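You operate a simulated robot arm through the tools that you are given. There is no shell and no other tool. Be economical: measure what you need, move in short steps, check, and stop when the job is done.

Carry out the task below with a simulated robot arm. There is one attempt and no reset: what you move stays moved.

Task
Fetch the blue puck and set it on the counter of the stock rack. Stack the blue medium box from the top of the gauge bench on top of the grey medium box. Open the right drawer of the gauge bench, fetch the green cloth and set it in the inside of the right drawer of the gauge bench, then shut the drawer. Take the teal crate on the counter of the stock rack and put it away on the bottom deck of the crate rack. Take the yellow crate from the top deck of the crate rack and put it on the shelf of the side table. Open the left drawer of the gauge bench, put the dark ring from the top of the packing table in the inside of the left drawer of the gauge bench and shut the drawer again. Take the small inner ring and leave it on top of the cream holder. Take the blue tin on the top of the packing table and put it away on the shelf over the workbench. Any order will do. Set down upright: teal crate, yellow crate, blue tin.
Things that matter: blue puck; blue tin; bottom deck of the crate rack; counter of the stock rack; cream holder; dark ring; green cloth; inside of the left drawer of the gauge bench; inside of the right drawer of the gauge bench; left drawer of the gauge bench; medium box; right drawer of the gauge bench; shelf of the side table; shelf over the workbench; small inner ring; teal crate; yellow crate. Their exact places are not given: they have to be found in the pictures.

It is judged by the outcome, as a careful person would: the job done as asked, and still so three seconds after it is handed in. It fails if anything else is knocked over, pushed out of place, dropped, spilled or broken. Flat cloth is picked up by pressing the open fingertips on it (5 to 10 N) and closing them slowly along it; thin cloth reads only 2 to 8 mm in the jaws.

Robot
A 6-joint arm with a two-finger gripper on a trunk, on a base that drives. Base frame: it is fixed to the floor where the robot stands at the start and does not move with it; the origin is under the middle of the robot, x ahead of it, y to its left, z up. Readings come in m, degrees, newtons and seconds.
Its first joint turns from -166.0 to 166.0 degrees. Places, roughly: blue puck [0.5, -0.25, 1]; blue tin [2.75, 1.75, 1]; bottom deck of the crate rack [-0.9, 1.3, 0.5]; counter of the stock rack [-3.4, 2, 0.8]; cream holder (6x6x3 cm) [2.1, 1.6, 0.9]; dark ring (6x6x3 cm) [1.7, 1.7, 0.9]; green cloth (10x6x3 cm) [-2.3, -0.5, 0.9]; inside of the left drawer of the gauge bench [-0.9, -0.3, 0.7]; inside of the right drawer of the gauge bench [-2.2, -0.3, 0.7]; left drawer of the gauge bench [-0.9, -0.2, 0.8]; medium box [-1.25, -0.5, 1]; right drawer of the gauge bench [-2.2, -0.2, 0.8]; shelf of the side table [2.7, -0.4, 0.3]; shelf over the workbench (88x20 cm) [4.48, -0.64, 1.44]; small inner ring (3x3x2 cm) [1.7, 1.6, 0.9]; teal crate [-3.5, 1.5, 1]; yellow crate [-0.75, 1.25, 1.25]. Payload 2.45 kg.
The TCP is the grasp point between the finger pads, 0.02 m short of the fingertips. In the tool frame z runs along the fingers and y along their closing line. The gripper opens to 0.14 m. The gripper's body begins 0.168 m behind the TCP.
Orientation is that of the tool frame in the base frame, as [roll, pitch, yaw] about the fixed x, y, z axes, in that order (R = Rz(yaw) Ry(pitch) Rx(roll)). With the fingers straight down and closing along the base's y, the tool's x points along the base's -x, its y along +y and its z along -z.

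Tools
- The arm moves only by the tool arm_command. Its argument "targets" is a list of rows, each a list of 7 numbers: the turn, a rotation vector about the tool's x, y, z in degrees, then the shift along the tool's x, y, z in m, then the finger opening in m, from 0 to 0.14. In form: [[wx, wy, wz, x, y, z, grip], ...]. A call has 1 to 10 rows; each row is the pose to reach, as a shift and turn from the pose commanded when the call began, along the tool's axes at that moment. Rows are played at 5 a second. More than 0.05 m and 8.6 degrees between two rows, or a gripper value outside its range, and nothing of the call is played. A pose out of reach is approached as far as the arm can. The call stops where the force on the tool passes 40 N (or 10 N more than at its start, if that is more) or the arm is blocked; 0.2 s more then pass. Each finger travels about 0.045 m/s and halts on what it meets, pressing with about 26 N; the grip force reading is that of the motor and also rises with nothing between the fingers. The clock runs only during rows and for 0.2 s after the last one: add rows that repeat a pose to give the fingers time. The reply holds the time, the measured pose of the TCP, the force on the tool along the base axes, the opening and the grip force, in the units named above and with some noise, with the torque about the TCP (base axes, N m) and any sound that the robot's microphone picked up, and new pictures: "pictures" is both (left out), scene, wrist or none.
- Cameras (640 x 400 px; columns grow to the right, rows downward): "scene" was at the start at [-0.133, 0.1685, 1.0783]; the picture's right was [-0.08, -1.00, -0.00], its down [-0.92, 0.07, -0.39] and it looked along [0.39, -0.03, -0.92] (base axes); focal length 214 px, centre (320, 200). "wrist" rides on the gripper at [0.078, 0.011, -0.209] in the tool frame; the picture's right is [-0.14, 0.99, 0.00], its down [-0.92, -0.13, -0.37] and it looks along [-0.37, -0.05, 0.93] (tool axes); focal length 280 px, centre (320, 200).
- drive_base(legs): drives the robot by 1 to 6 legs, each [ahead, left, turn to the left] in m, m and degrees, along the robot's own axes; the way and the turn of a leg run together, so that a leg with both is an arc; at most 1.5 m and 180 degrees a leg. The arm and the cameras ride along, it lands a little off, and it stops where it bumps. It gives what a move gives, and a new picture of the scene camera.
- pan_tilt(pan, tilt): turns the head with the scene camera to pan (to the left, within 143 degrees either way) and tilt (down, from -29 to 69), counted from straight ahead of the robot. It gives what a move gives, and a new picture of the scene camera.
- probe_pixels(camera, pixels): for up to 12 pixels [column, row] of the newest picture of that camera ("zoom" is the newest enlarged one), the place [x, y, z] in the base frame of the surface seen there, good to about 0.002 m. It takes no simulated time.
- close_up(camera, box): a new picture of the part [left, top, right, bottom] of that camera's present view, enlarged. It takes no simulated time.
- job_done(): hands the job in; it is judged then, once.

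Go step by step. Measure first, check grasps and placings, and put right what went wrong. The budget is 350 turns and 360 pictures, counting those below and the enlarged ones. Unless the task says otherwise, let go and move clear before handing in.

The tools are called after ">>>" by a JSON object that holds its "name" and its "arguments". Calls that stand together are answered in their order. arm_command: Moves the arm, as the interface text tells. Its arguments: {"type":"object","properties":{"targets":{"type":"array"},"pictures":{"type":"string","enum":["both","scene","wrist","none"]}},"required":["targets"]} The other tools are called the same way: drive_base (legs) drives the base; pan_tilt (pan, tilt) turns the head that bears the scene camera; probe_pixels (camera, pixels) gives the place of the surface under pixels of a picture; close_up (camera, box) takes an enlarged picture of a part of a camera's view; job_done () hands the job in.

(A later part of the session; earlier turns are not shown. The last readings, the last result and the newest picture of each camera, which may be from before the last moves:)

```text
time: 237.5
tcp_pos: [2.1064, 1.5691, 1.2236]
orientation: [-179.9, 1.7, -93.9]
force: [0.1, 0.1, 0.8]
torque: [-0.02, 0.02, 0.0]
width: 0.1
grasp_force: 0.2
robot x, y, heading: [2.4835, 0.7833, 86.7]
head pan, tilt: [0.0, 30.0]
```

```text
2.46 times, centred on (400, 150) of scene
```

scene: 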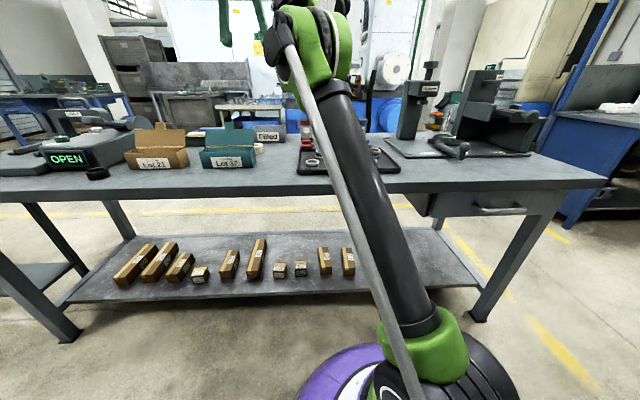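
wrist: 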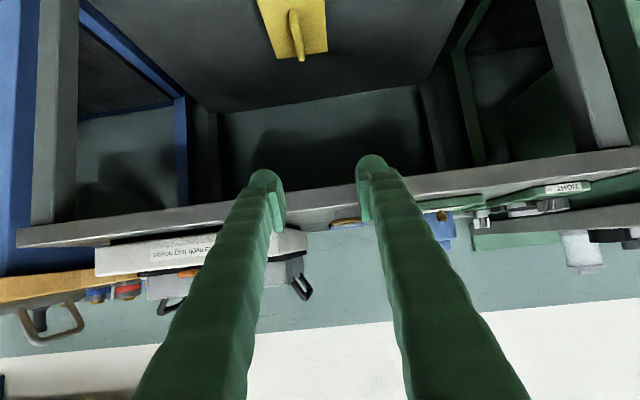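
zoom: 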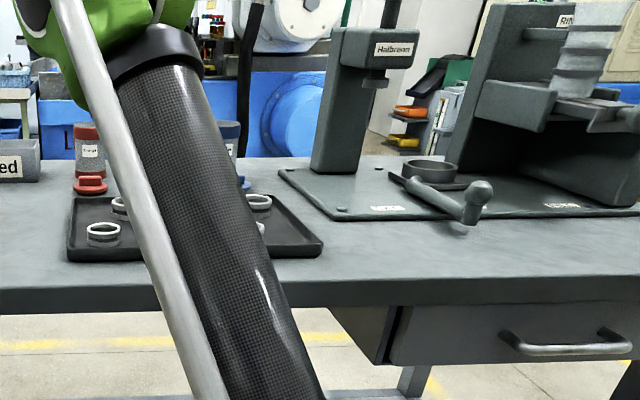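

>>> {"name": "close_up", "arguments": {"camera": "wrist", "box": [380, 70, 620, 220]}}

>>> {"name": "close_up", "arguments": {"camera": "wrist", "box": [0, 150, 280, 325]}}

>>> {"name": "probe_pixels", "arguments": {"camera": "wrist", "pixels": [[333, 125], [333, 145], [424, 100], [424, 112], [517, 106], [517, 120], [533, 158], [545, 165], [130, 265], [155, 240], [130, 200], [60, 295]]}}

```text
2.67 times, centred on (500, 145) of wrist
```

zoom: 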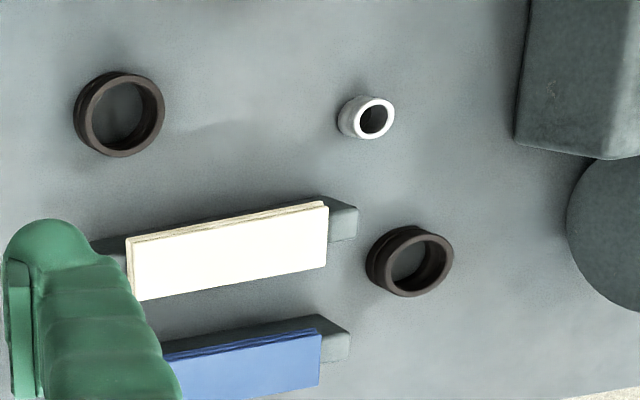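

```text
2.29 times, centred on (140, 238) of wrist
```

zoom: 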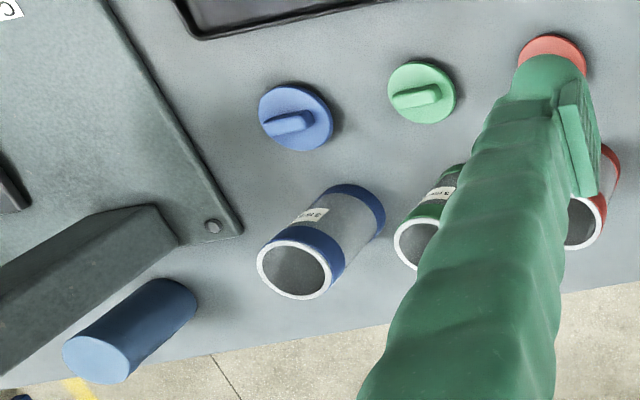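

```text
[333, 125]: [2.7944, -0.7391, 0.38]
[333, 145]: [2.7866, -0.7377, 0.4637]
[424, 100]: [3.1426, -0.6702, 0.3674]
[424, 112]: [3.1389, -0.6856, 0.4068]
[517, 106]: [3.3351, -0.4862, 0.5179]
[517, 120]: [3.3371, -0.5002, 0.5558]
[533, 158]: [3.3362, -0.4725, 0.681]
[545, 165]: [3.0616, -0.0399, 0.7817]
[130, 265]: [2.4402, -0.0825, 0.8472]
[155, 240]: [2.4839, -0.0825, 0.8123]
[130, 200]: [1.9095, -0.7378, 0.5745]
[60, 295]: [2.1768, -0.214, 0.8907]
```

>>> {"name": "probe_pixels", "arguments": {"camera": "zoom", "pixels": [[262, 270], [330, 275], [297, 245], [300, 297], [350, 215], [95, 360], [150, 310], [190, 300], [295, 115], [180, 220], [420, 240], [600, 225]]}}

>>> {"name": "close_up", "arguments": {"camera": "wrist", "box": [300, 70, 620, 270]}}

```text
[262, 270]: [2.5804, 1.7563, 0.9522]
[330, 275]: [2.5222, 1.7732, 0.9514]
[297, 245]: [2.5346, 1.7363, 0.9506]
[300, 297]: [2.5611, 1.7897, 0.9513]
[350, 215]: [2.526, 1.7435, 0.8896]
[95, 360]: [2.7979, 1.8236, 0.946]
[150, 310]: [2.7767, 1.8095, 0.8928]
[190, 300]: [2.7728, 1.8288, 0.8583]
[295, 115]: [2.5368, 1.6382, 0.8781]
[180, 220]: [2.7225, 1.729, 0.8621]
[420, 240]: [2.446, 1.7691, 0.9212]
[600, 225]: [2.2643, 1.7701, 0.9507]
```

```text
2.00 times, centred on (460, 170) of wrist
```

zoom: 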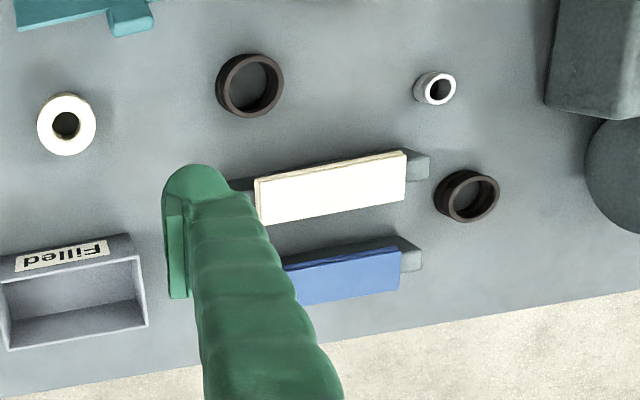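

>>> {"name": "probe_pixels", "arguments": {"camera": "zoom", "pixels": [[222, 85], [280, 85], [250, 112], [437, 195], [497, 190], [467, 220], [416, 90], [455, 90], [437, 102], [40, 125], [95, 125], [67, 152]]}}

```text
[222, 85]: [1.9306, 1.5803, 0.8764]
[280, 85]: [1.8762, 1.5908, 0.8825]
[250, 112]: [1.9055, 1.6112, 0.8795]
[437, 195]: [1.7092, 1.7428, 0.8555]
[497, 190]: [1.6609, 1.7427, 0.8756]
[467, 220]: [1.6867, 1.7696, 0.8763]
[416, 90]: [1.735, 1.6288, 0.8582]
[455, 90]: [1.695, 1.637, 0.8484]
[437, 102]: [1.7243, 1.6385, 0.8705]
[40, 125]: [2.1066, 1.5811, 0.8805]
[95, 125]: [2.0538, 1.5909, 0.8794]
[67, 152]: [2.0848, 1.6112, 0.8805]
```

Dark ring to take is at (1.686,1.745) (zoom (467,195)); small inner ring (1.715,1.633); cream holder (2.08,1.585). The blue tin at the listed spot is the solid blue cylinder (2.79,1.82). First the small ring: shift the base left.

>>> {"name": "drive_base", "arguments": {"legs": [[0, 0.42, 3.3]]}}

>>> {"name": "arm_command", "arguments": {"targets": [[0, 1.7, 0, 0, 0, 0, 0.06], [0, 1.7, 0, 0, 0, 0, 0.06]], "pictures": "wrist"}}

```text
time: 240.1
tcp_pos: [1.639, 1.5551, 1.2241]
orientation: [-179.9, 1.9, -90.3]
force: [0.0, 0.5, 0.7]
torque: [0.0, -0.01, -0.01]
width: 0.1
grasp_force: 0.1
robot x, y, heading: [2.0655, 0.7925, 90.4]
head pan, tilt: [0.0, 30.0]
```

scene: 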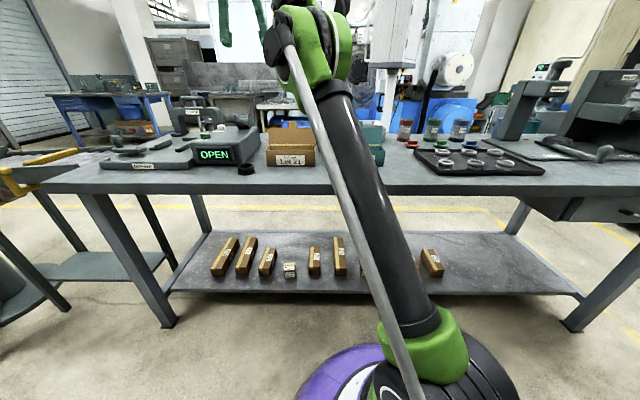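

```text
time: 240.7
tcp_pos: [1.6406, 1.5539, 1.2238]
orientation: [-180.0, 1.8, -90.4]
force: [0.2, -0.2, -0.5]
torque: [-0.03, 0.0, 0.01]
width: 0.06
grasp_force: 0.0
robot x, y, heading: [2.0616, 0.7899, 90.4]
head pan, tilt: [0.0, 30.0]
```

wrist: 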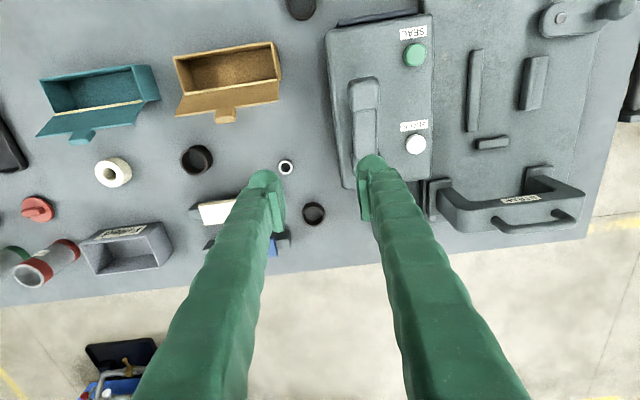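

>>> {"name": "drive_base", "arguments": {"legs": [[0.1, 0, 0]]}}

>>> {"name": "arm_command", "arguments": {"targets": [[0, 1.0, 0, 0.01, -0.03, 0.04, 0.06], [0, 1.8, 0, 0.02, -0.06, 0.06, 0.06], [0, 1.8, 0, 0.02, -0.075, 0.1, 0.06], [0, 1.8, 0, 0.02, -0.075, 0.14, 0.06], [0, 1.8, 0, 0.02, -0.075, 0.14, 0.06]], "pictures": "wrist"}}

```text
time: 241.8
tcp_pos: [1.6387, 1.655, 1.224]
orientation: [-179.9, 1.8, -90.4]
force: [0.3, -0.8, -0.3]
torque: [0.03, 0.0, 0.02]
width: 0.0599
grasp_force: 0.1
robot x, y, heading: [2.0634, 0.8925, 90.6]
head pan, tilt: [0.0, 30.0]
```

scene: 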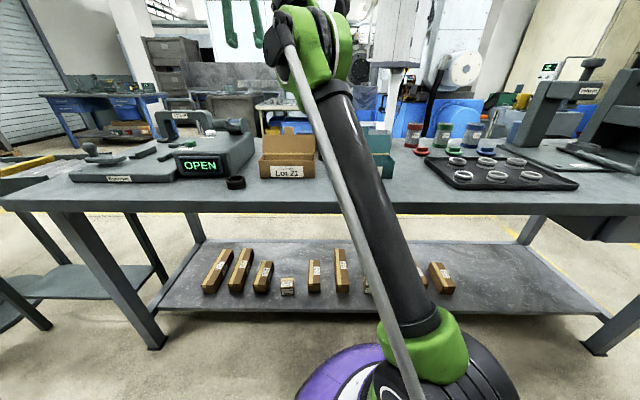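

```text
refused: row 1 steps farther than a row can; nothing moved
```

>>> {"name": "arm_command", "arguments": {"targets": [[0, 1.0, 0, 0.01, -0.03, 0.03, 0.06], [0, 1.8, 0, 0.02, -0.06, 0.06, 0.06], [0, 1.8, 0, 0.022, -0.076, 0.1, 0.06], [0, 1.8, 0, 0.022, -0.076, 0.14, 0.06], [0, 1.8, 0, 0.022, -0.076, 0.18, 0.06], [0, 1.8, 0, 0.022, -0.076, 0.18, 0.06]], "pictures": "wrist"}}

```text
time: 243.2
tcp_pos: [1.7135, 1.6398, 1.0446]
orientation: [-179.9, 0.1, -90.2]
force: [-0.2, -1.3, -0.7]
torque: [0.02, -0.01, 0.01]
width: 0.0603
grasp_force: 0.0
robot x, y, heading: [2.0614, 0.8934, 90.6]
head pan, tilt: [0.0, 30.0]
```

wrist: 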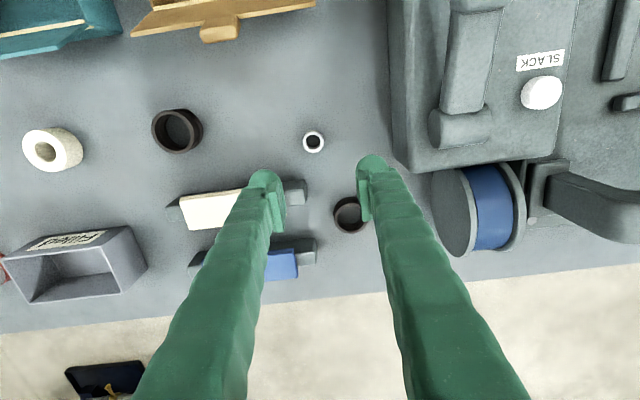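

>>> {"name": "probe_pixels", "arguments": {"camera": "wrist", "pixels": [[314, 133], [304, 142], [322, 142], [313, 151], [330, 155], [300, 188], [40, 132], [60, 150], [22, 150], [42, 168]]}}

>>> {"name": "close_up", "arguments": {"camera": "wrist", "box": [270, 110, 350, 160]}}

```text
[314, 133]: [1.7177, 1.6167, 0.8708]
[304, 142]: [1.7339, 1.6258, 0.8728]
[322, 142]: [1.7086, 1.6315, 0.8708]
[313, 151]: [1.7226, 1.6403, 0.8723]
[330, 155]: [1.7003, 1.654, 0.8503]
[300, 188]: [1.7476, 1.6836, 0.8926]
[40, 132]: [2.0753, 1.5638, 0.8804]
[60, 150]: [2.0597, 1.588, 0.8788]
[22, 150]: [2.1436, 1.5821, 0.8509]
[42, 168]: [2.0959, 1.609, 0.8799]
```

```text
8.00 times, centred on (310, 135) of wrist
```

zoom: 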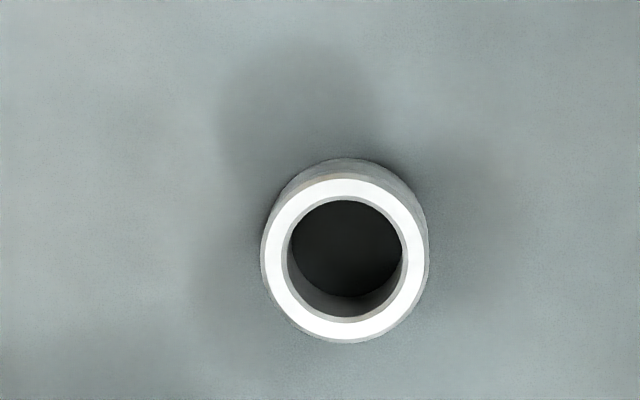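

>>> {"name": "arm_command", "arguments": {"targets": [[0, 0, 0, 0.011, -0.006, 0.03, 0.05], [0, 0, 0, 0.011, -0.006, 0.07, 0.05], [0, 0, 0, 0.011, -0.006, 0.11, 0.05], [0, 0, 0, 0.011, -0.006, 0.14, 0.05], [0, 0, 0, 0.011, -0.006, 0.16, 0.05], [0, 0, 0, 0.011, -0.006, 0.171, 0.05], [0, 0, 0, 0.011, -0.006, 0.171, 0.05]], "pictures": "wrist"}}

```text
time: 244.8
tcp_pos: [1.7206, 1.6286, 0.8739]
orientation: [-179.8, 0.0, -90.3]
force: [0.4, -0.6, -0.6]
torque: [0.0, 0.0, 0.01]
width: 0.0499
grasp_force: 0.1
robot x, y, heading: [2.0619, 0.8928, 90.7]
head pan, tilt: [0.0, 30.0]
```

wrist: 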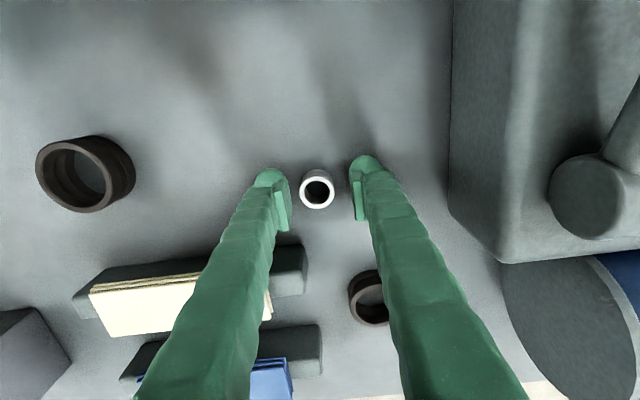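

>>> {"name": "arm_command", "arguments": {"targets": [[0, 0, 0, 0, 0, 0, 0.03], [0, 0, 0, 0, 0, 0, 0.015], [0, 0, 0, 0, 0, 0, 0.015], [0, 0, 0, 0, 0, 0, 0.015], [0, 0, 0, 0, 0, 0, 0.015]], "pictures": "none"}}

>>> {"name": "arm_command", "arguments": {"targets": [[0, 0, 0, 0, 0, -0.03, 0.015], [0, 0, 0, 0, 0, -0.07, 0.015], [0, 0, 0, 0.004, -0.035, -0.1, 0.015], [0, 0, 0, 0.008, -0.075, -0.12, 0.015], [0, 0, 0, 0.012, -0.12, -0.12, 0.015], [0, 0, 0, 0.016, -0.165, -0.12, 0.015], [0, 0, 0, 0.02, -0.21, -0.12, 0.015], [0, 0, 0, 0.025, -0.255, -0.12, 0.015], [0, 0, 0, 0.03, -0.3, -0.12, 0.015], [0, 0, 0, 0.035, -0.345, -0.12, 0.015]], "pictures": "wrist"}}

```text
time: 246.0
tcp_pos: [1.7199, 1.629, 0.8742]
orientation: [-179.8, 0.0, -90.3]
force: [0.0, 0.1, 0.0]
torque: [-0.02, 0.01, 0.02]
width: 0.0275
grasp_force: 25.9
robot x, y, heading: [2.0644, 0.8865, 90.7]
head pan, tilt: [0.0, 30.0]
```

```text
time: 248.2
tcp_pos: [2.0665, 1.5883, 0.9944]
orientation: [-180.0, 0.0, -90.2]
force: [-1.1, 0.6, -0.8]
torque: [-0.02, -0.05, -0.04]
width: 0.0276
grasp_force: 26.7
robot x, y, heading: [2.0636, 0.8912, 90.6]
head pan, tilt: [0.0, 30.0]
```

wrist: 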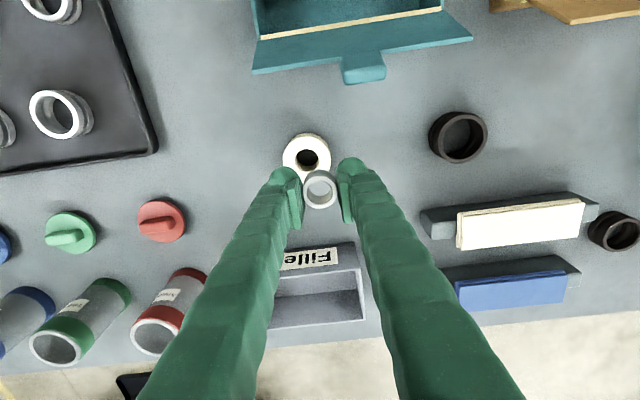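

>>> {"name": "probe_pixels", "arguments": {"camera": "wrist", "pixels": [[286, 157], [306, 137], [327, 155], [306, 150], [298, 160], [306, 158]]}}

>>> {"name": "close_up", "arguments": {"camera": "wrist", "box": [260, 120, 360, 220]}}

```text
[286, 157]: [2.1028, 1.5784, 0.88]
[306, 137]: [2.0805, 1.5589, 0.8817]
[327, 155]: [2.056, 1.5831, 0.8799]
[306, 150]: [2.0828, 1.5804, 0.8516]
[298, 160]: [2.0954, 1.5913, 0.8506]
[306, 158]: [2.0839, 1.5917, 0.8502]
```

```text
4.00 times, centred on (310, 170) of wrist
```

zoom: 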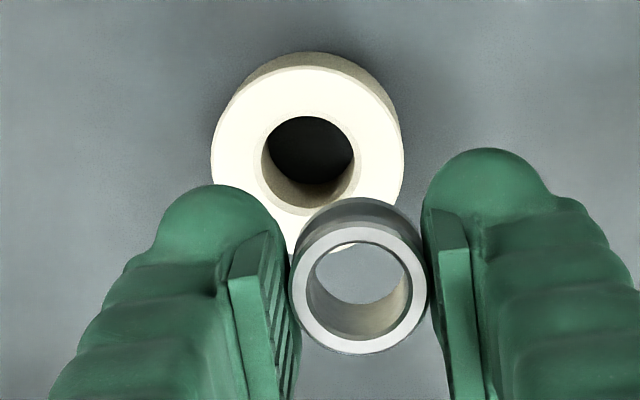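

>>> {"name": "arm_command", "arguments": {"targets": [[0, 0, 0, 0.0033, -0.0135, 0.03, 0.015], [0, 0, 0, 0.0033, -0.0135, 0.06, 0.015], [0, 0, 0, 0.0033, -0.0135, 0.075, 0.015], [0, 0, 0, 0.0033, -0.0135, 0.075, 0.015]], "pictures": "wrist"}}

>>> {"name": "close_up", "arguments": {"camera": "wrist", "box": [260, 130, 380, 230]}}

```text
time: 249.2
tcp_pos: [2.0818, 1.5867, 0.9182]
orientation: [-180.0, 0.0, -90.3]
force: [-0.7, 0.2, -0.7]
torque: [-0.01, -0.03, -0.01]
width: 0.0277
grasp_force: 25.9
robot x, y, heading: [2.067, 0.8929, 90.7]
head pan, tilt: [0.0, 30.0]
```

wrist: 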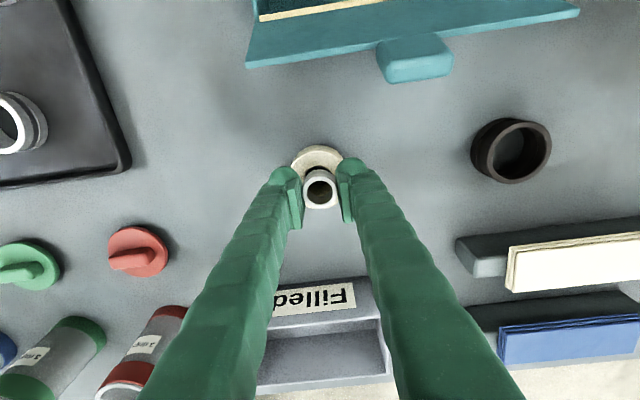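

```text
4.00 times, centred on (320, 180) of wrist
```

zoom: 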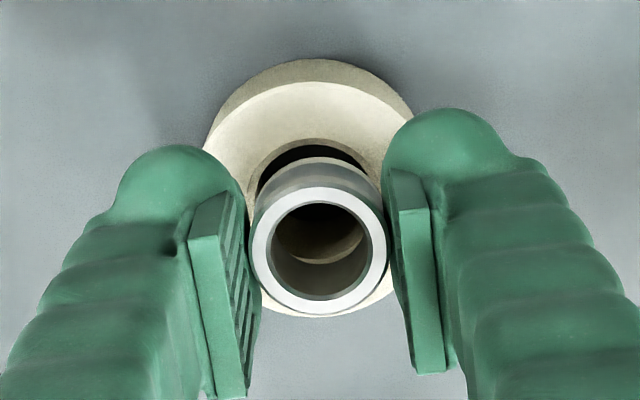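

>>> {"name": "probe_pixels", "arguments": {"camera": "zoom", "pixels": [[310, 85], [222, 120], [402, 118], [270, 300], [375, 295], [320, 190], [265, 250], [380, 235], [320, 310]]}}

```text
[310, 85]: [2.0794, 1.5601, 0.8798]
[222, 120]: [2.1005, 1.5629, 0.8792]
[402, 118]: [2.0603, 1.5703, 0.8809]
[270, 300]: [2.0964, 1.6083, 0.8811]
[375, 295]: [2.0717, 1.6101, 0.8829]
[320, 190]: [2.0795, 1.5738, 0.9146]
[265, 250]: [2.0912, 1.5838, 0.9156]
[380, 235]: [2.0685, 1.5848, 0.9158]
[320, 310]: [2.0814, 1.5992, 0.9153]
```

Ring is centred over the holder within ~2 mm. Lower to contact and release.

>>> {"name": "arm_command", "arguments": {"targets": [[0, 0, 0, 0.001, -0.0015, 0.006, 0.015], [0, 0, 0, 0.001, -0.0015, 0.011, 0.015], [0, 0, 0, 0.001, -0.0015, 0.0135, 0.015], [0, 0, 0, 0.001, -0.0015, 0.0145, 0.015], [0, 0, 0, 0.001, -0.0015, 0.0145, 0.015]], "pictures": "wrist"}}

```text
time: 250.4
tcp_pos: [2.081, 1.5848, 0.9045]
orientation: [-179.9, 0.0, -90.4]
force: [-0.7, 0.1, -0.6]
torque: [-0.03, 0.03, 0.01]
width: 0.0275
grasp_force: 26.0
robot x, y, heading: [2.0637, 0.8917, 90.6]
head pan, tilt: [0.0, 30.0]
```

wrist: 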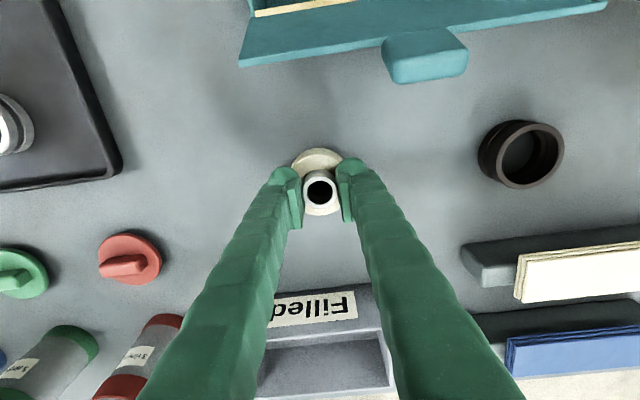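

>>> {"name": "arm_command", "arguments": {"targets": [[0, 0, 0, 0, 0, 0.001, 0.015], [0, 0, 0, 0, 0, 0.002, 0.015], [0, 0, 0, 0, 0, 0.003, 0.015], [0, 0, 0, 0, 0, 0.003, 0.015]], "pictures": "none"}}

```text
time: 251.4
tcp_pos: [2.0805, 1.5854, 0.9012]
orientation: [-179.9, 0.0, -90.2]
force: [2.1, 1.0, 20.4]
torque: [-0.05, -0.04, -0.03]
width: 0.0276
grasp_force: 26.3
robot x, y, heading: [2.0643, 0.8888, 90.6]
head pan, tilt: [0.0, 30.0]
```

>>> {"name": "arm_command", "arguments": {"targets": [[0, 0, 0, 0, 0, -0.0015, 0.02], [0, 0, 0, 0, 0, -0.0015, 0.045], [0, 0, 0, 0, 0, -0.0015, 0.05], [0, 0, 0, 0, 0, -0.04, 0.05], [0, 0, 0, 0, 0, -0.08, 0.05]], "pictures": "wrist"}}

>>> {"name": "close_up", "arguments": {"camera": "wrist", "box": [260, 110, 380, 210]}}

```text
time: 252.6
tcp_pos: [2.0795, 1.5871, 0.9804]
orientation: [-179.9, 0.0, -90.2]
force: [-1.0, -0.4, 0.0]
torque: [-0.03, -0.01, 0.03]
width: 0.0496
grasp_force: 0.1
robot x, y, heading: [2.0652, 0.8933, 90.3]
head pan, tilt: [0.0, 30.0]
```

wrist: 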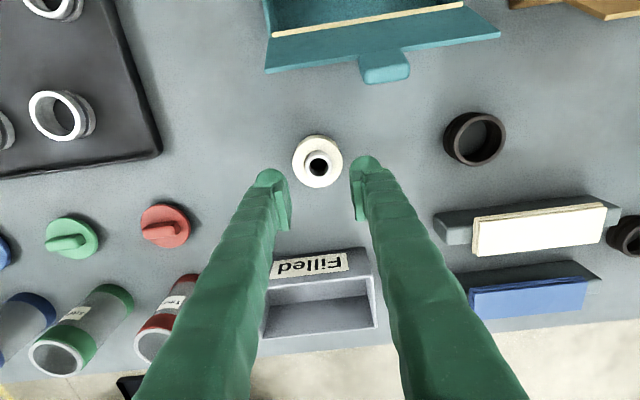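

```text
4.00 times, centred on (320, 160) of wrist
```

zoom: 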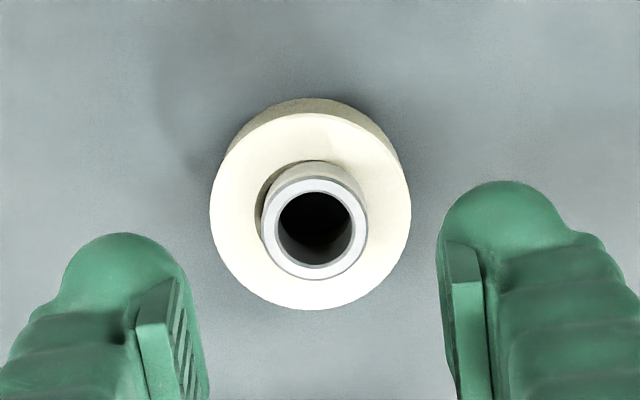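

Ring sits centred on the cream holder. Now go toward the blue tin: raise and shift right a bit to look.

>>> {"name": "arm_command", "arguments": {"targets": [[0, 0, 0, 0, 0, -0.05, 0.08], [0, 0, 0, 0, 0, -0.1, 0.08], [0, 0, 0, 0.02, 0, -0.145, 0.08], [0, 0, 0, 0.04, 0, -0.19, 0.08], [0, 0, 0, 0.07, 0, -0.22, 0.08]], "pictures": "none"}}

>>> {"name": "drive_base", "arguments": {"legs": [[0, -0.35, 0]]}}

>>> {"name": "pan_tilt", "arguments": {"pan": -15, "tilt": 30}}

>>> {"name": "close_up", "arguments": {"camera": "wrist", "box": [0, 0, 640, 400]}}

```text
time: 253.8
tcp_pos: [2.0791, 1.5163, 1.2003]
orientation: [-179.9, 0.0, -90.3]
force: [-0.6, 0.3, -0.1]
torque: [-0.1, 0.02, 0.01]
width: 0.08
grasp_force: 0.1
robot x, y, heading: [2.06, 0.8916, 90.6]
head pan, tilt: [0.0, 30.0]
```

```text
time: 256.1
tcp_pos: [2.4319, 1.5177, 1.2004]
orientation: [-179.9, 0.0, -90.6]
force: [0.1, 0.1, -1.0]
torque: [-0.01, -0.02, 0.0]
width: 0.08
grasp_force: 0.0
robot x, y, heading: [2.4118, 0.8916, 89.9]
head pan, tilt: [0.0, 30.0]
```

scene: 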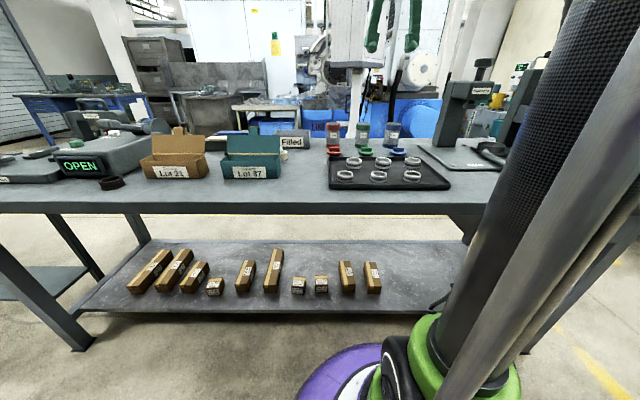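

```text
time: 256.8
tcp_pos: [2.4315, 1.5185, 1.1988]
orientation: [-179.9, 0.1, -90.7]
force: [0.1, 0.6, 0.8]
torque: [-0.03, -0.01, 0.02]
width: 0.0798
grasp_force: 0.0
robot x, y, heading: [2.4121, 0.8927, 90.4]
head pan, tilt: [-15.0, 30.0]
```

scene: 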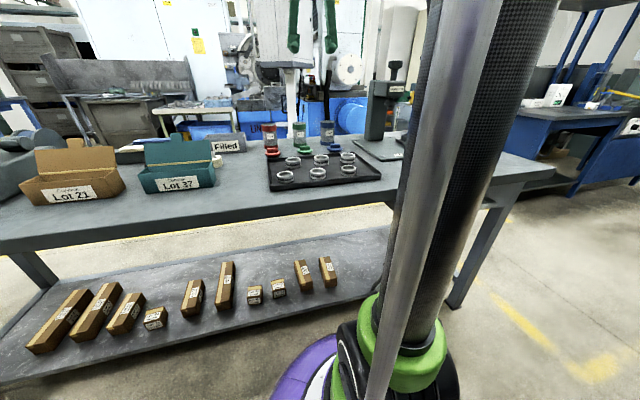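

```text
1.00 times, centred on (320, 200) of wrist (not enlarged: the box is as wide or as high as the picture)
```

zoom: 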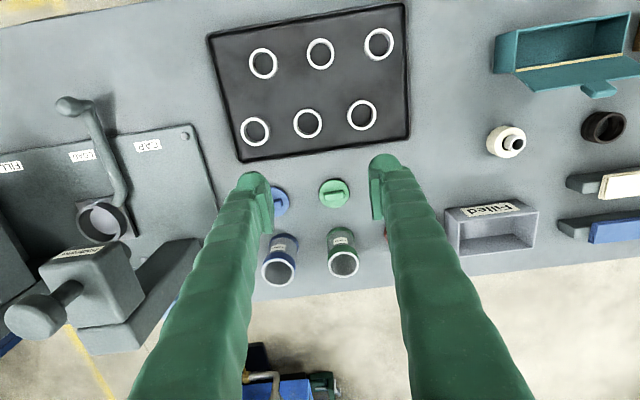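

>>> {"name": "probe_pixels", "arguments": {"camera": "zoom", "pixels": [[100, 260], [40, 315], [120, 330], [190, 250], [170, 310], [100, 215], [70, 105], [120, 190], [175, 325], [5, 300]]}}

>>> {"name": "close_up", "arguments": {"camera": "wrist", "box": [0, 200, 240, 350]}}

```text
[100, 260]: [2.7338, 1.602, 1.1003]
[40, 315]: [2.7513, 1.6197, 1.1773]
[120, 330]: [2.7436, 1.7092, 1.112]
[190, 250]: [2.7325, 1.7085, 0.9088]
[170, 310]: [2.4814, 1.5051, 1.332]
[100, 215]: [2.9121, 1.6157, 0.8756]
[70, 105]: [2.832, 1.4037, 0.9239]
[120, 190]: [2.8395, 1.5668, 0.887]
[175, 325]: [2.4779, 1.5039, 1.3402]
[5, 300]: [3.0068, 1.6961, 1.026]
```

```text
2.67 times, centred on (120, 275) of wrist
```

zoom: 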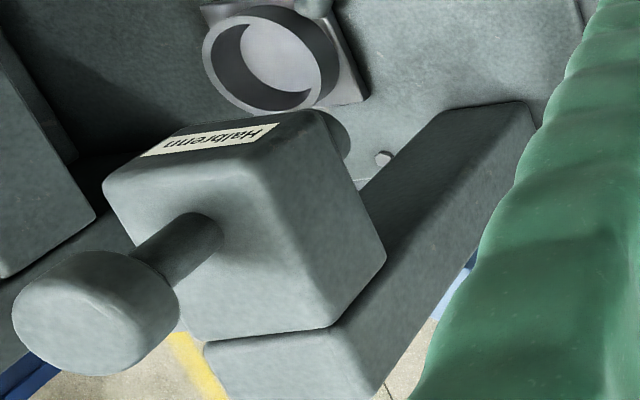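

The Halbronn press (top ≈1.18) hides the blue cylinder behind it. Raise the arm for a better look.

>>> {"name": "arm_command", "arguments": {"targets": [[0, 0, 0, 0, -0.01, -0.045, 0.08], [0, 0, 0, 0, -0.02, -0.09, 0.08], [0, 0, 0, 0, -0.04, -0.13, 0.08], [0, 0, 0, -0.01, -0.06, -0.17, 0.08], [0, 0, 0, -0.03, -0.09, -0.2, 0.08], [0, 0, 0, -0.05, -0.13, -0.22, 0.08], [0, 0, 0, -0.07, -0.17, -0.24, 0.08]]}}

```text
time: 258.0
tcp_pos: [2.5096, 1.5172, 1.3888]
orientation: [-179.8, 0.3, -90.8]
force: [6.7, 20.5, -26.1]
torque: [-1.95, 1.23, 0.43]
width: 0.0801
grasp_force: 0.0
out of reach, approached as far as the arm can: row 5
robot x, y, heading: [2.4126, 0.8947, 89.9]
head pan, tilt: [-15.0, 30.0]
stopped in row 5: the force on the tool passed its limit at 104 N (the readings are from after the stop); the commanded pose is now the measured one
```

scene: 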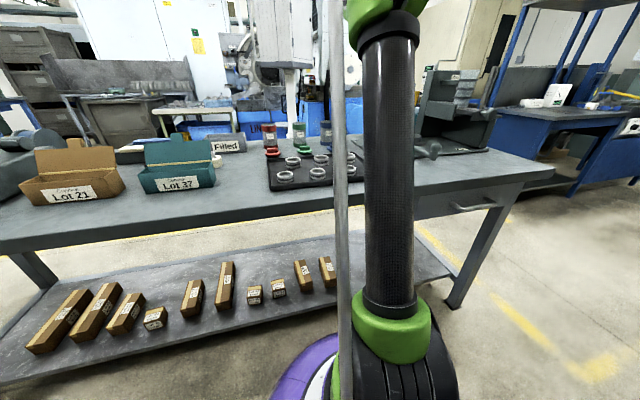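
wrist: 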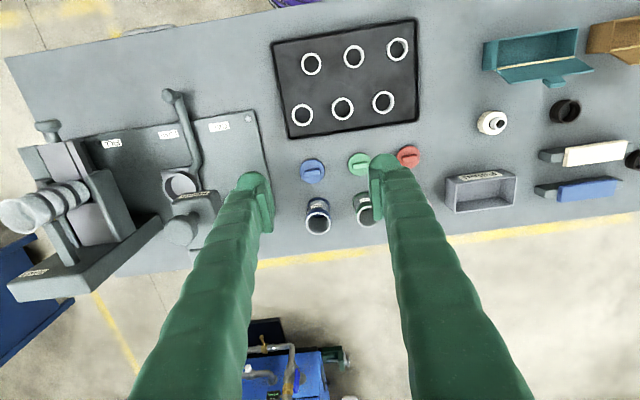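

The lift ended in a self-contact near the reach limit; come back down a little.

>>> {"name": "arm_command", "arguments": {"targets": [[0, 0, 0, 0, 0, 0.03, 0.08], [0, 0, 0, 0.02, 0.03, 0.06, 0.08], [0, 0, 0, 0.02, 0.07, 0.07, 0.08], [0, 0, 0, 0.02, 0.11, 0.08, 0.08], [0, 0, 0, 0.02, 0.14, 0.08, 0.04]]}}

>>> {"name": "close_up", "arguments": {"camera": "wrist", "box": [100, 150, 340, 300]}}

```text
time: 259.2
tcp_pos: [2.3719, 1.4986, 1.3078]
orientation: [-179.9, 0.1, -90.7]
force: [-0.6, -0.2, -0.2]
torque: [0.03, 0.05, -0.01]
width: 0.0455
grasp_force: 0.0
robot x, y, heading: [2.4141, 0.8964, 90.1]
head pan, tilt: [-15.0, 30.0]
```

scene: 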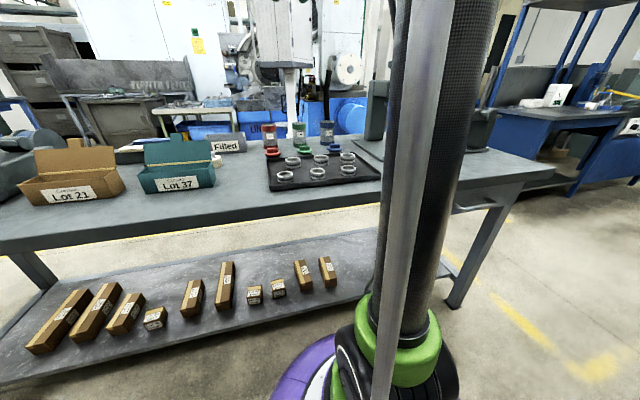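
wrist: 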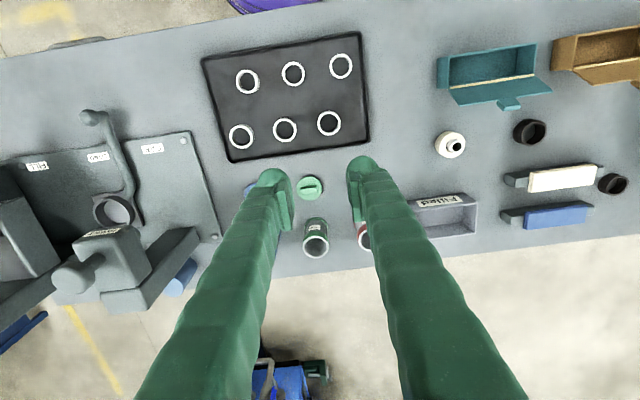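

```text
2.67 times, centred on (220, 225) of wrist
```

zoom: 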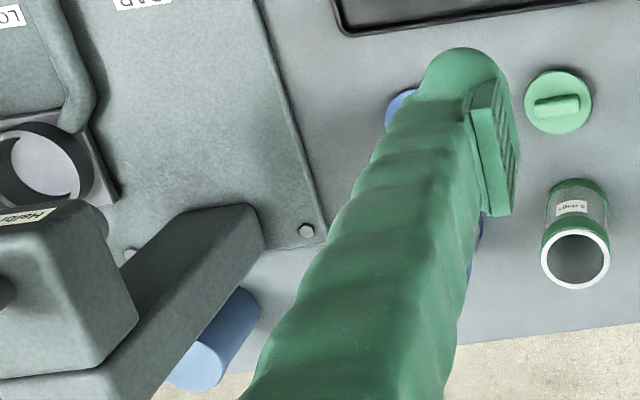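

The blue tin stands right behind the press column. Shift the base right to get over it and measure the clearance.

>>> {"name": "drive_base", "arguments": {"legs": [[0.04, -0.3, 0]]}}

>>> {"name": "close_up", "arguments": {"camera": "wrist", "box": [0, 0, 640, 400]}}

```text
time: 261.3
tcp_pos: [2.6744, 1.5408, 1.3085]
orientation: [-179.8, 0.2, -90.6]
force: [-0.4, 1.4, -0.3]
torque: [0.01, 0.0, -0.04]
width: 0.0405
grasp_force: 0.0
robot x, y, heading: [2.7142, 0.9354, 90.5]
head pan, tilt: [-15.0, 30.0]
```

scene: 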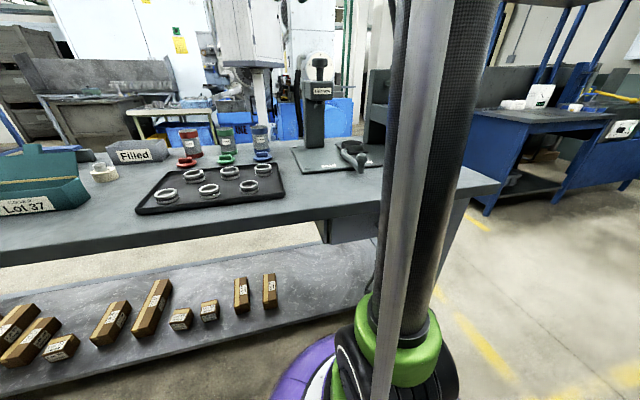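

```text
1.00 times, centred on (320, 200) of wrist (not enlarged: the box is as wide or as high as the picture)
```

zoom: 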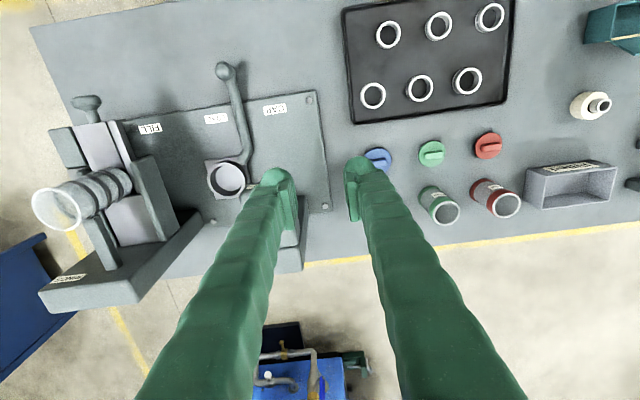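

>>> {"name": "arm_command", "arguments": {"targets": [[0, 0, 0, -0.03, -0.03, 0, 0.08], [0, 0, 0, -0.06, -0.06, 0, 0.12], [0, 0, 0, -0.09, -0.08, 0, 0.139], [0, 0, 0, -0.11, -0.08, 0, 0.139]], "pictures": "wrist"}}

>>> {"name": "close_up", "arguments": {"camera": "wrist", "box": [220, 120, 420, 270]}}

```text
time: 262.3
tcp_pos: [2.755, 1.6503, 1.3103]
orientation: [-180.0, 0.2, -90.6]
force: [-1.3, -1.0, 0.4]
torque: [0.12, -0.02, 0.0]
width: 0.1259
grasp_force: 0.1
robot x, y, heading: [2.7194, 0.9341, 90.5]
head pan, tilt: [-15.0, 30.0]
```

wrist: 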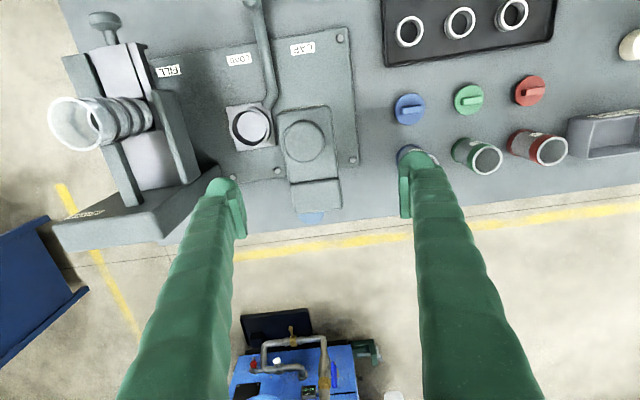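

```text
2.67 times, centred on (320, 195) of wrist
```

zoom: 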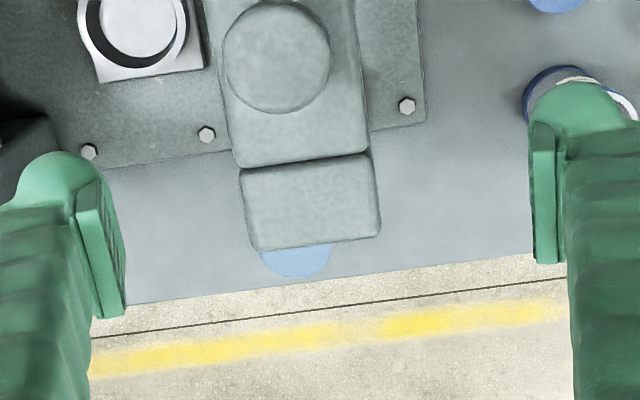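

>>> {"name": "probe_pixels", "arguments": {"camera": "zoom", "pixels": [[300, 262], [300, 274], [325, 255], [270, 258], [265, 240], [370, 228], [250, 180], [300, 60], [290, 140], [200, 290], [400, 260], [375, 170]]}}

```text
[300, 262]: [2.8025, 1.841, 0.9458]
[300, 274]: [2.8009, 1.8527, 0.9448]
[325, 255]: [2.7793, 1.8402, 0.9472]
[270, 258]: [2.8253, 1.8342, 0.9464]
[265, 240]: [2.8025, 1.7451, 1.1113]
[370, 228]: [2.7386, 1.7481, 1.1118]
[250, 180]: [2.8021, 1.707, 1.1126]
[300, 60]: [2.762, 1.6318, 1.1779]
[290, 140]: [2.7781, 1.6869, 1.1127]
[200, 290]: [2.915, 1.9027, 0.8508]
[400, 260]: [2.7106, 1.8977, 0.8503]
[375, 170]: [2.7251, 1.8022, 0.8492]
```

Column spans x 2.735–2.805 with its back at y 1.75; tin centre ≈(2.80,1.823), top 0.946. I'll descend behind the column with the camera turned to the far side (yaw +90). Rotate the wrist first.

>>> {"name": "arm_command", "arguments": {"targets": [[0, 0, 8.5, 0, 0, 0, 0.1], [0, 0, 17, 0, 0, 0, 0.1], [0, 0, 25.5, 0, 0, 0, 0.1], [0, 0, 34, 0, 0, 0, 0.1], [0, 0, 42.5, 0, 0, 0, 0.1], [0, 0, 51, 0, 0, 0, 0.1], [0, 0, 59.5, 0, 0, 0, 0.1], [0, 0, 68, 0, 0, 0, 0.1], [0, 0, 76.5, 0, 0, 0, 0.1], [0, 0, 85, 0, 0, 0, 0.1]], "pictures": "none"}}

>>> {"name": "arm_command", "arguments": {"targets": [[0, 0, 8.5, 0, 0, 0, 0.1], [0, 0, 17, 0, 0, 0, 0.1], [0, 0, 25.5, 0, 0, 0, 0.1], [0, 0, 34, 0, 0, 0, 0.1], [0, 0, 42.5, 0, 0, 0, 0.1], [0, 0, 51, 0, 0, 0, 0.1], [0, 0, 59.5, 0, 0, 0, 0.1], [0, 0, 68, 0, 0, 0, 0.1], [0, 0, 76.5, 0, 0, 0, 0.1], [0, 0, 85, 0, 0, 0, 0.1]], "pictures": "wrist"}}

```text
time: 264.5
tcp_pos: [2.7543, 1.6506, 1.3072]
orientation: [179.8, 0.0, -175.7]
force: [0.0, -0.7, -0.8]
torque: [-0.01, -0.03, 0.0]
width: 0.0998
grasp_force: 0.1
robot x, y, heading: [2.7176, 0.9377, 90.5]
head pan, tilt: [-15.0, 30.0]
```

```text
time: 266.7
tcp_pos: [2.7538, 1.6507, 1.3081]
orientation: [179.8, -0.3, 99.3]
force: [0.2, -0.2, -0.9]
torque: [0.01, 0.03, 0.02]
width: 0.1
grasp_force: 0.0
robot x, y, heading: [2.7156, 0.9359, 90.7]
head pan, tilt: [-15.0, 30.0]
```

wrist: 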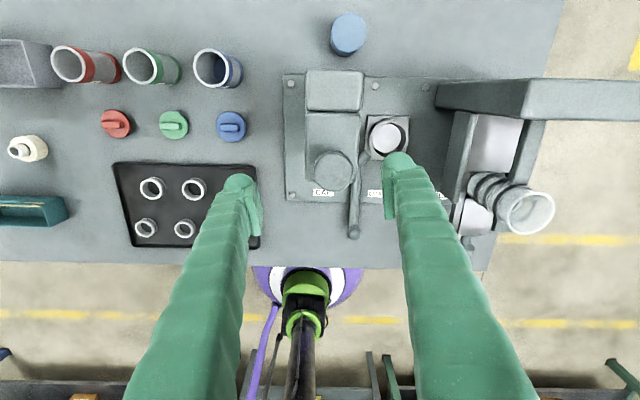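

>>> {"name": "close_up", "arguments": {"camera": "wrist", "box": [280, 0, 420, 100]}}

>>> {"name": "probe_pixels", "arguments": {"camera": "wrist", "pixels": [[333, 30], [363, 36], [350, 16], [348, 50], [347, 55], [335, 72], [336, 108], [310, 90], [362, 90]]}}

```text
4.00 times, centred on (350, 50) of wrist
```

zoom: 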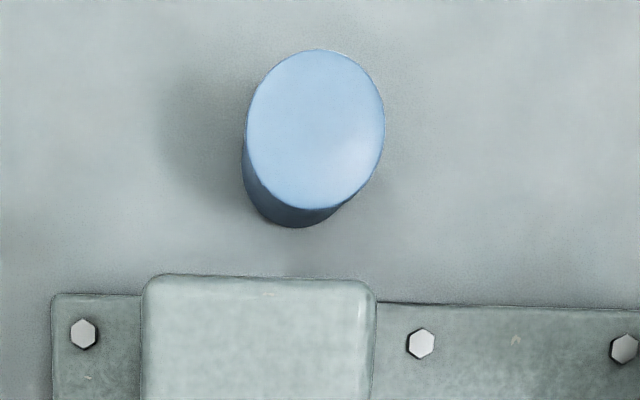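

```text
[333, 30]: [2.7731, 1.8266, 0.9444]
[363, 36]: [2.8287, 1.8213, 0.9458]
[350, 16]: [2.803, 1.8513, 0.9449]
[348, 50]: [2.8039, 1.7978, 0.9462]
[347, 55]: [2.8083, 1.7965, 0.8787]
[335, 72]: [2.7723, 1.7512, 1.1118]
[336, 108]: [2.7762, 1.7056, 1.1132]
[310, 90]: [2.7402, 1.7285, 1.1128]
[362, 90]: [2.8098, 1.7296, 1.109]
```

Tin centre (2.801,1.8245), Ø≈56 mm. Move over it and descend to z≈1.10 first.

>>> {"name": "arm_command", "arguments": {"targets": [[0, 0, 5, 0.04, 0.018, 0, 0.09], [0, 0, 9.3, 0.08, 0.037, 0, 0.09], [0, 0, 9.3, 0.12, 0.055, 0, 0.09], [0, 0, 9.3, 0.164, 0.0745, 0, 0.09], [0, 0, 9.3, 0.164, 0.0745, 0.04, 0.09], [0, 0, 9.3, 0.164, 0.0745, 0.08, 0.09], [0, 0, 9.3, 0.164, 0.0745, 0.12, 0.09], [0, 0, 9.3, 0.164, 0.0745, 0.16, 0.09], [0, 0, 9.3, 0.164, 0.0745, 0.2, 0.09], [0, 0, 9.3, 0.164, 0.0745, 0.2, 0.09]]}}

```text
time: 268.9
tcp_pos: [2.8101, 1.8242, 1.1093]
orientation: [-179.8, -0.3, 91.1]
force: [-0.1, 0.8, 0.2]
torque: [0.03, -0.03, -0.01]
width: 0.0897
grasp_force: 0.1
out of reach, approached as far as the arm can: row 2, 3, 4, 5, 6, 7, 8, 9, 10
robot x, y, heading: [2.7162, 0.9353, 90.3]
head pan, tilt: [-15.0, 30.0]
```

scene: 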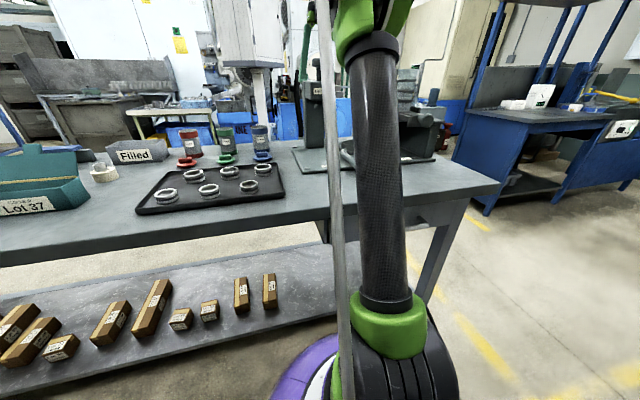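
wrist: 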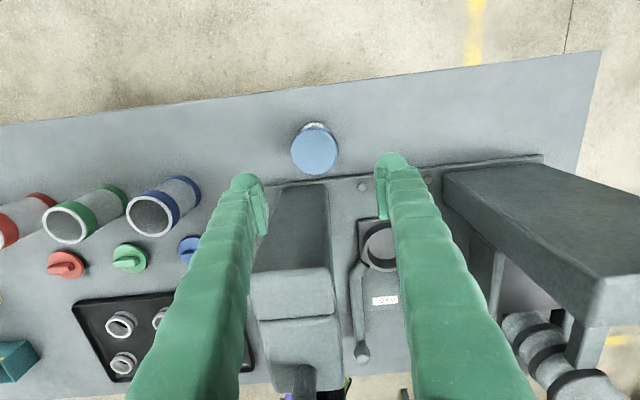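

>>> {"name": "arm_command", "arguments": {"targets": [[0, 0, -2, 0, 0, 0.02, 0.09], [0, 0, -3, 0, 0, 0.05, 0.09], [0, 0, -3, 0, 0, 0.08, 0.09], [0, 0, -3, 0, 0, 0.08, 0.09]]}}

```text
time: 269.9
tcp_pos: [2.8109, 1.8241, 1.0287]
orientation: [179.9, -0.2, 93.2]
force: [0.3, 0.8, 0.4]
torque: [-0.03, 0.05, -0.03]
width: 0.0902
grasp_force: 0.2
robot x, y, heading: [2.7144, 0.9371, 90.3]
head pan, tilt: [-15.0, 30.0]
```

scene: 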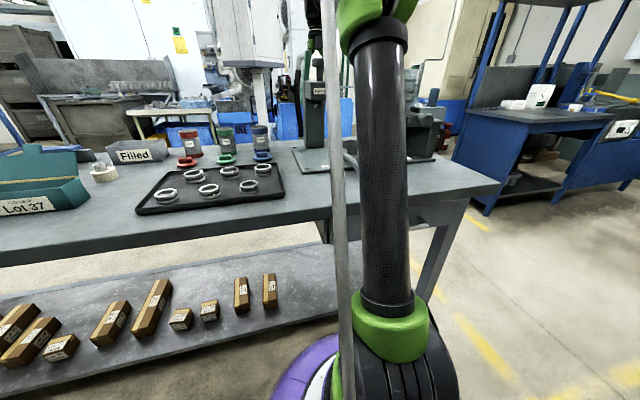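
wrist: 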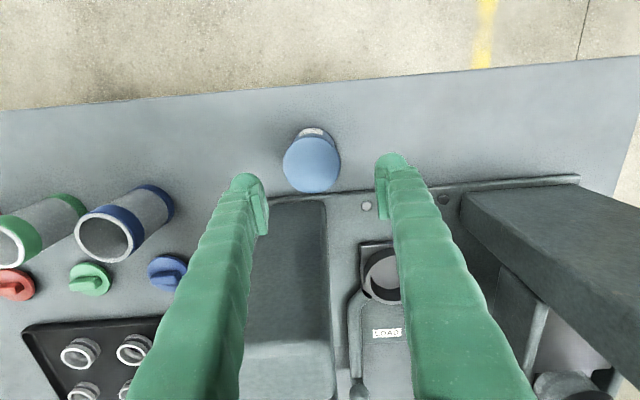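

>>> {"name": "probe_pixels", "arguments": {"camera": "wrist", "pixels": [[312, 190], [312, 138], [285, 163], [338, 163], [300, 210], [240, 250]]}}

```text
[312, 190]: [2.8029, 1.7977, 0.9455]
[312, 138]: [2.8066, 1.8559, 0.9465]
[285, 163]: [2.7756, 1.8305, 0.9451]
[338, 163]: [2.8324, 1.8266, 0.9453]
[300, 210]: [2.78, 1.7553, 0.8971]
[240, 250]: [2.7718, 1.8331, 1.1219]
```

>>> {"name": "arm_command", "arguments": {"targets": [[0, 0, 0, 0.003, -0.006, 0.03, 0.09], [0, 0, 0, 0.003, -0.006, 0.06, 0.09], [0, 0, 0, 0.003, -0.006, 0.085, 0.09], [0, 0, 0, 0.003, -0.006, 0.104, 0.09], [0, 0, 0, 0.003, -0.006, 0.104, 0.07], [0, 0, 0, 0.003, -0.006, 0.104, 0.04], [0, 0, 0, 0.003, -0.006, 0.104, 0.04], [0, 0, 0, 0.003, -0.006, 0.104, 0.04], [0, 0, 0, 0.003, -0.006, 0.104, 0.04]], "pictures": "wrist"}}

```text
time: 271.9
tcp_pos: [2.8064, 1.8277, 0.925]
orientation: [179.9, -0.2, 93.0]
force: [-0.4, -0.2, -0.4]
torque: [0.01, 0.01, 0.01]
width: 0.0613
grasp_force: 26.0
robot x, y, heading: [2.7151, 0.9394, 90.3]
head pan, tilt: [-15.0, 30.0]
```

wrist: 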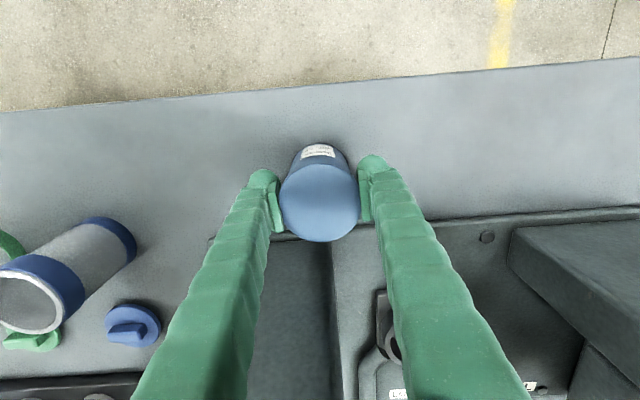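

>>> {"name": "arm_command", "arguments": {"targets": [[0, 0, 0, 0, 0, -0.02, 0.04], [0, 0, 0, 0, 0, -0.06, 0.04], [0, 0, 0, 0, 0, -0.11, 0.04], [0, 0, 0, 0, 0, -0.16, 0.04], [0, 0, 0, 0, 0, -0.21, 0.04], [0, 0, 0, 0, 0, -0.26, 0.04], [0, 0, 0, 0, 0, -0.31, 0.04], [0, 0, 0, 0, 0, -0.36, 0.04], [0, 0, 0, 0, 0, -0.37, 0.04]]}}

```text
time: 273.9
tcp_pos: [2.7987, 1.771, 1.2485]
orientation: [179.9, -0.2, 93.2]
force: [0.1, 1.7, -3.1]
torque: [-0.18, -0.01, 0.0]
width: 0.0611
grasp_force: 26.5
out of reach, approached as far as the arm can: row 7, 8, 9
robot x, y, heading: [2.7147, 0.9343, 90.6]
head pan, tilt: [-15.0, 30.0]
```

scene: 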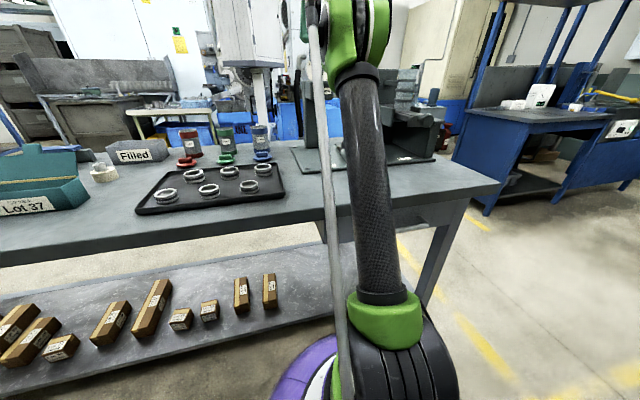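
wrist: 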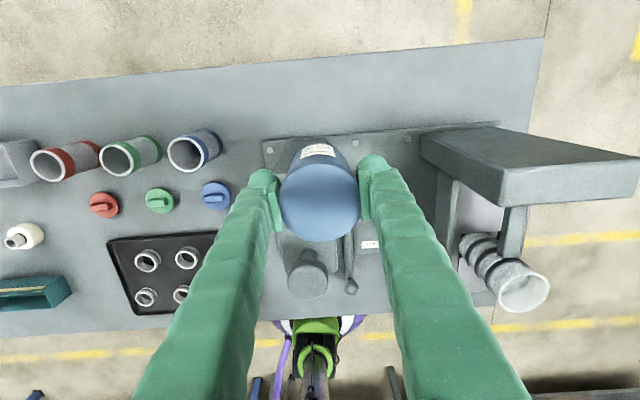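

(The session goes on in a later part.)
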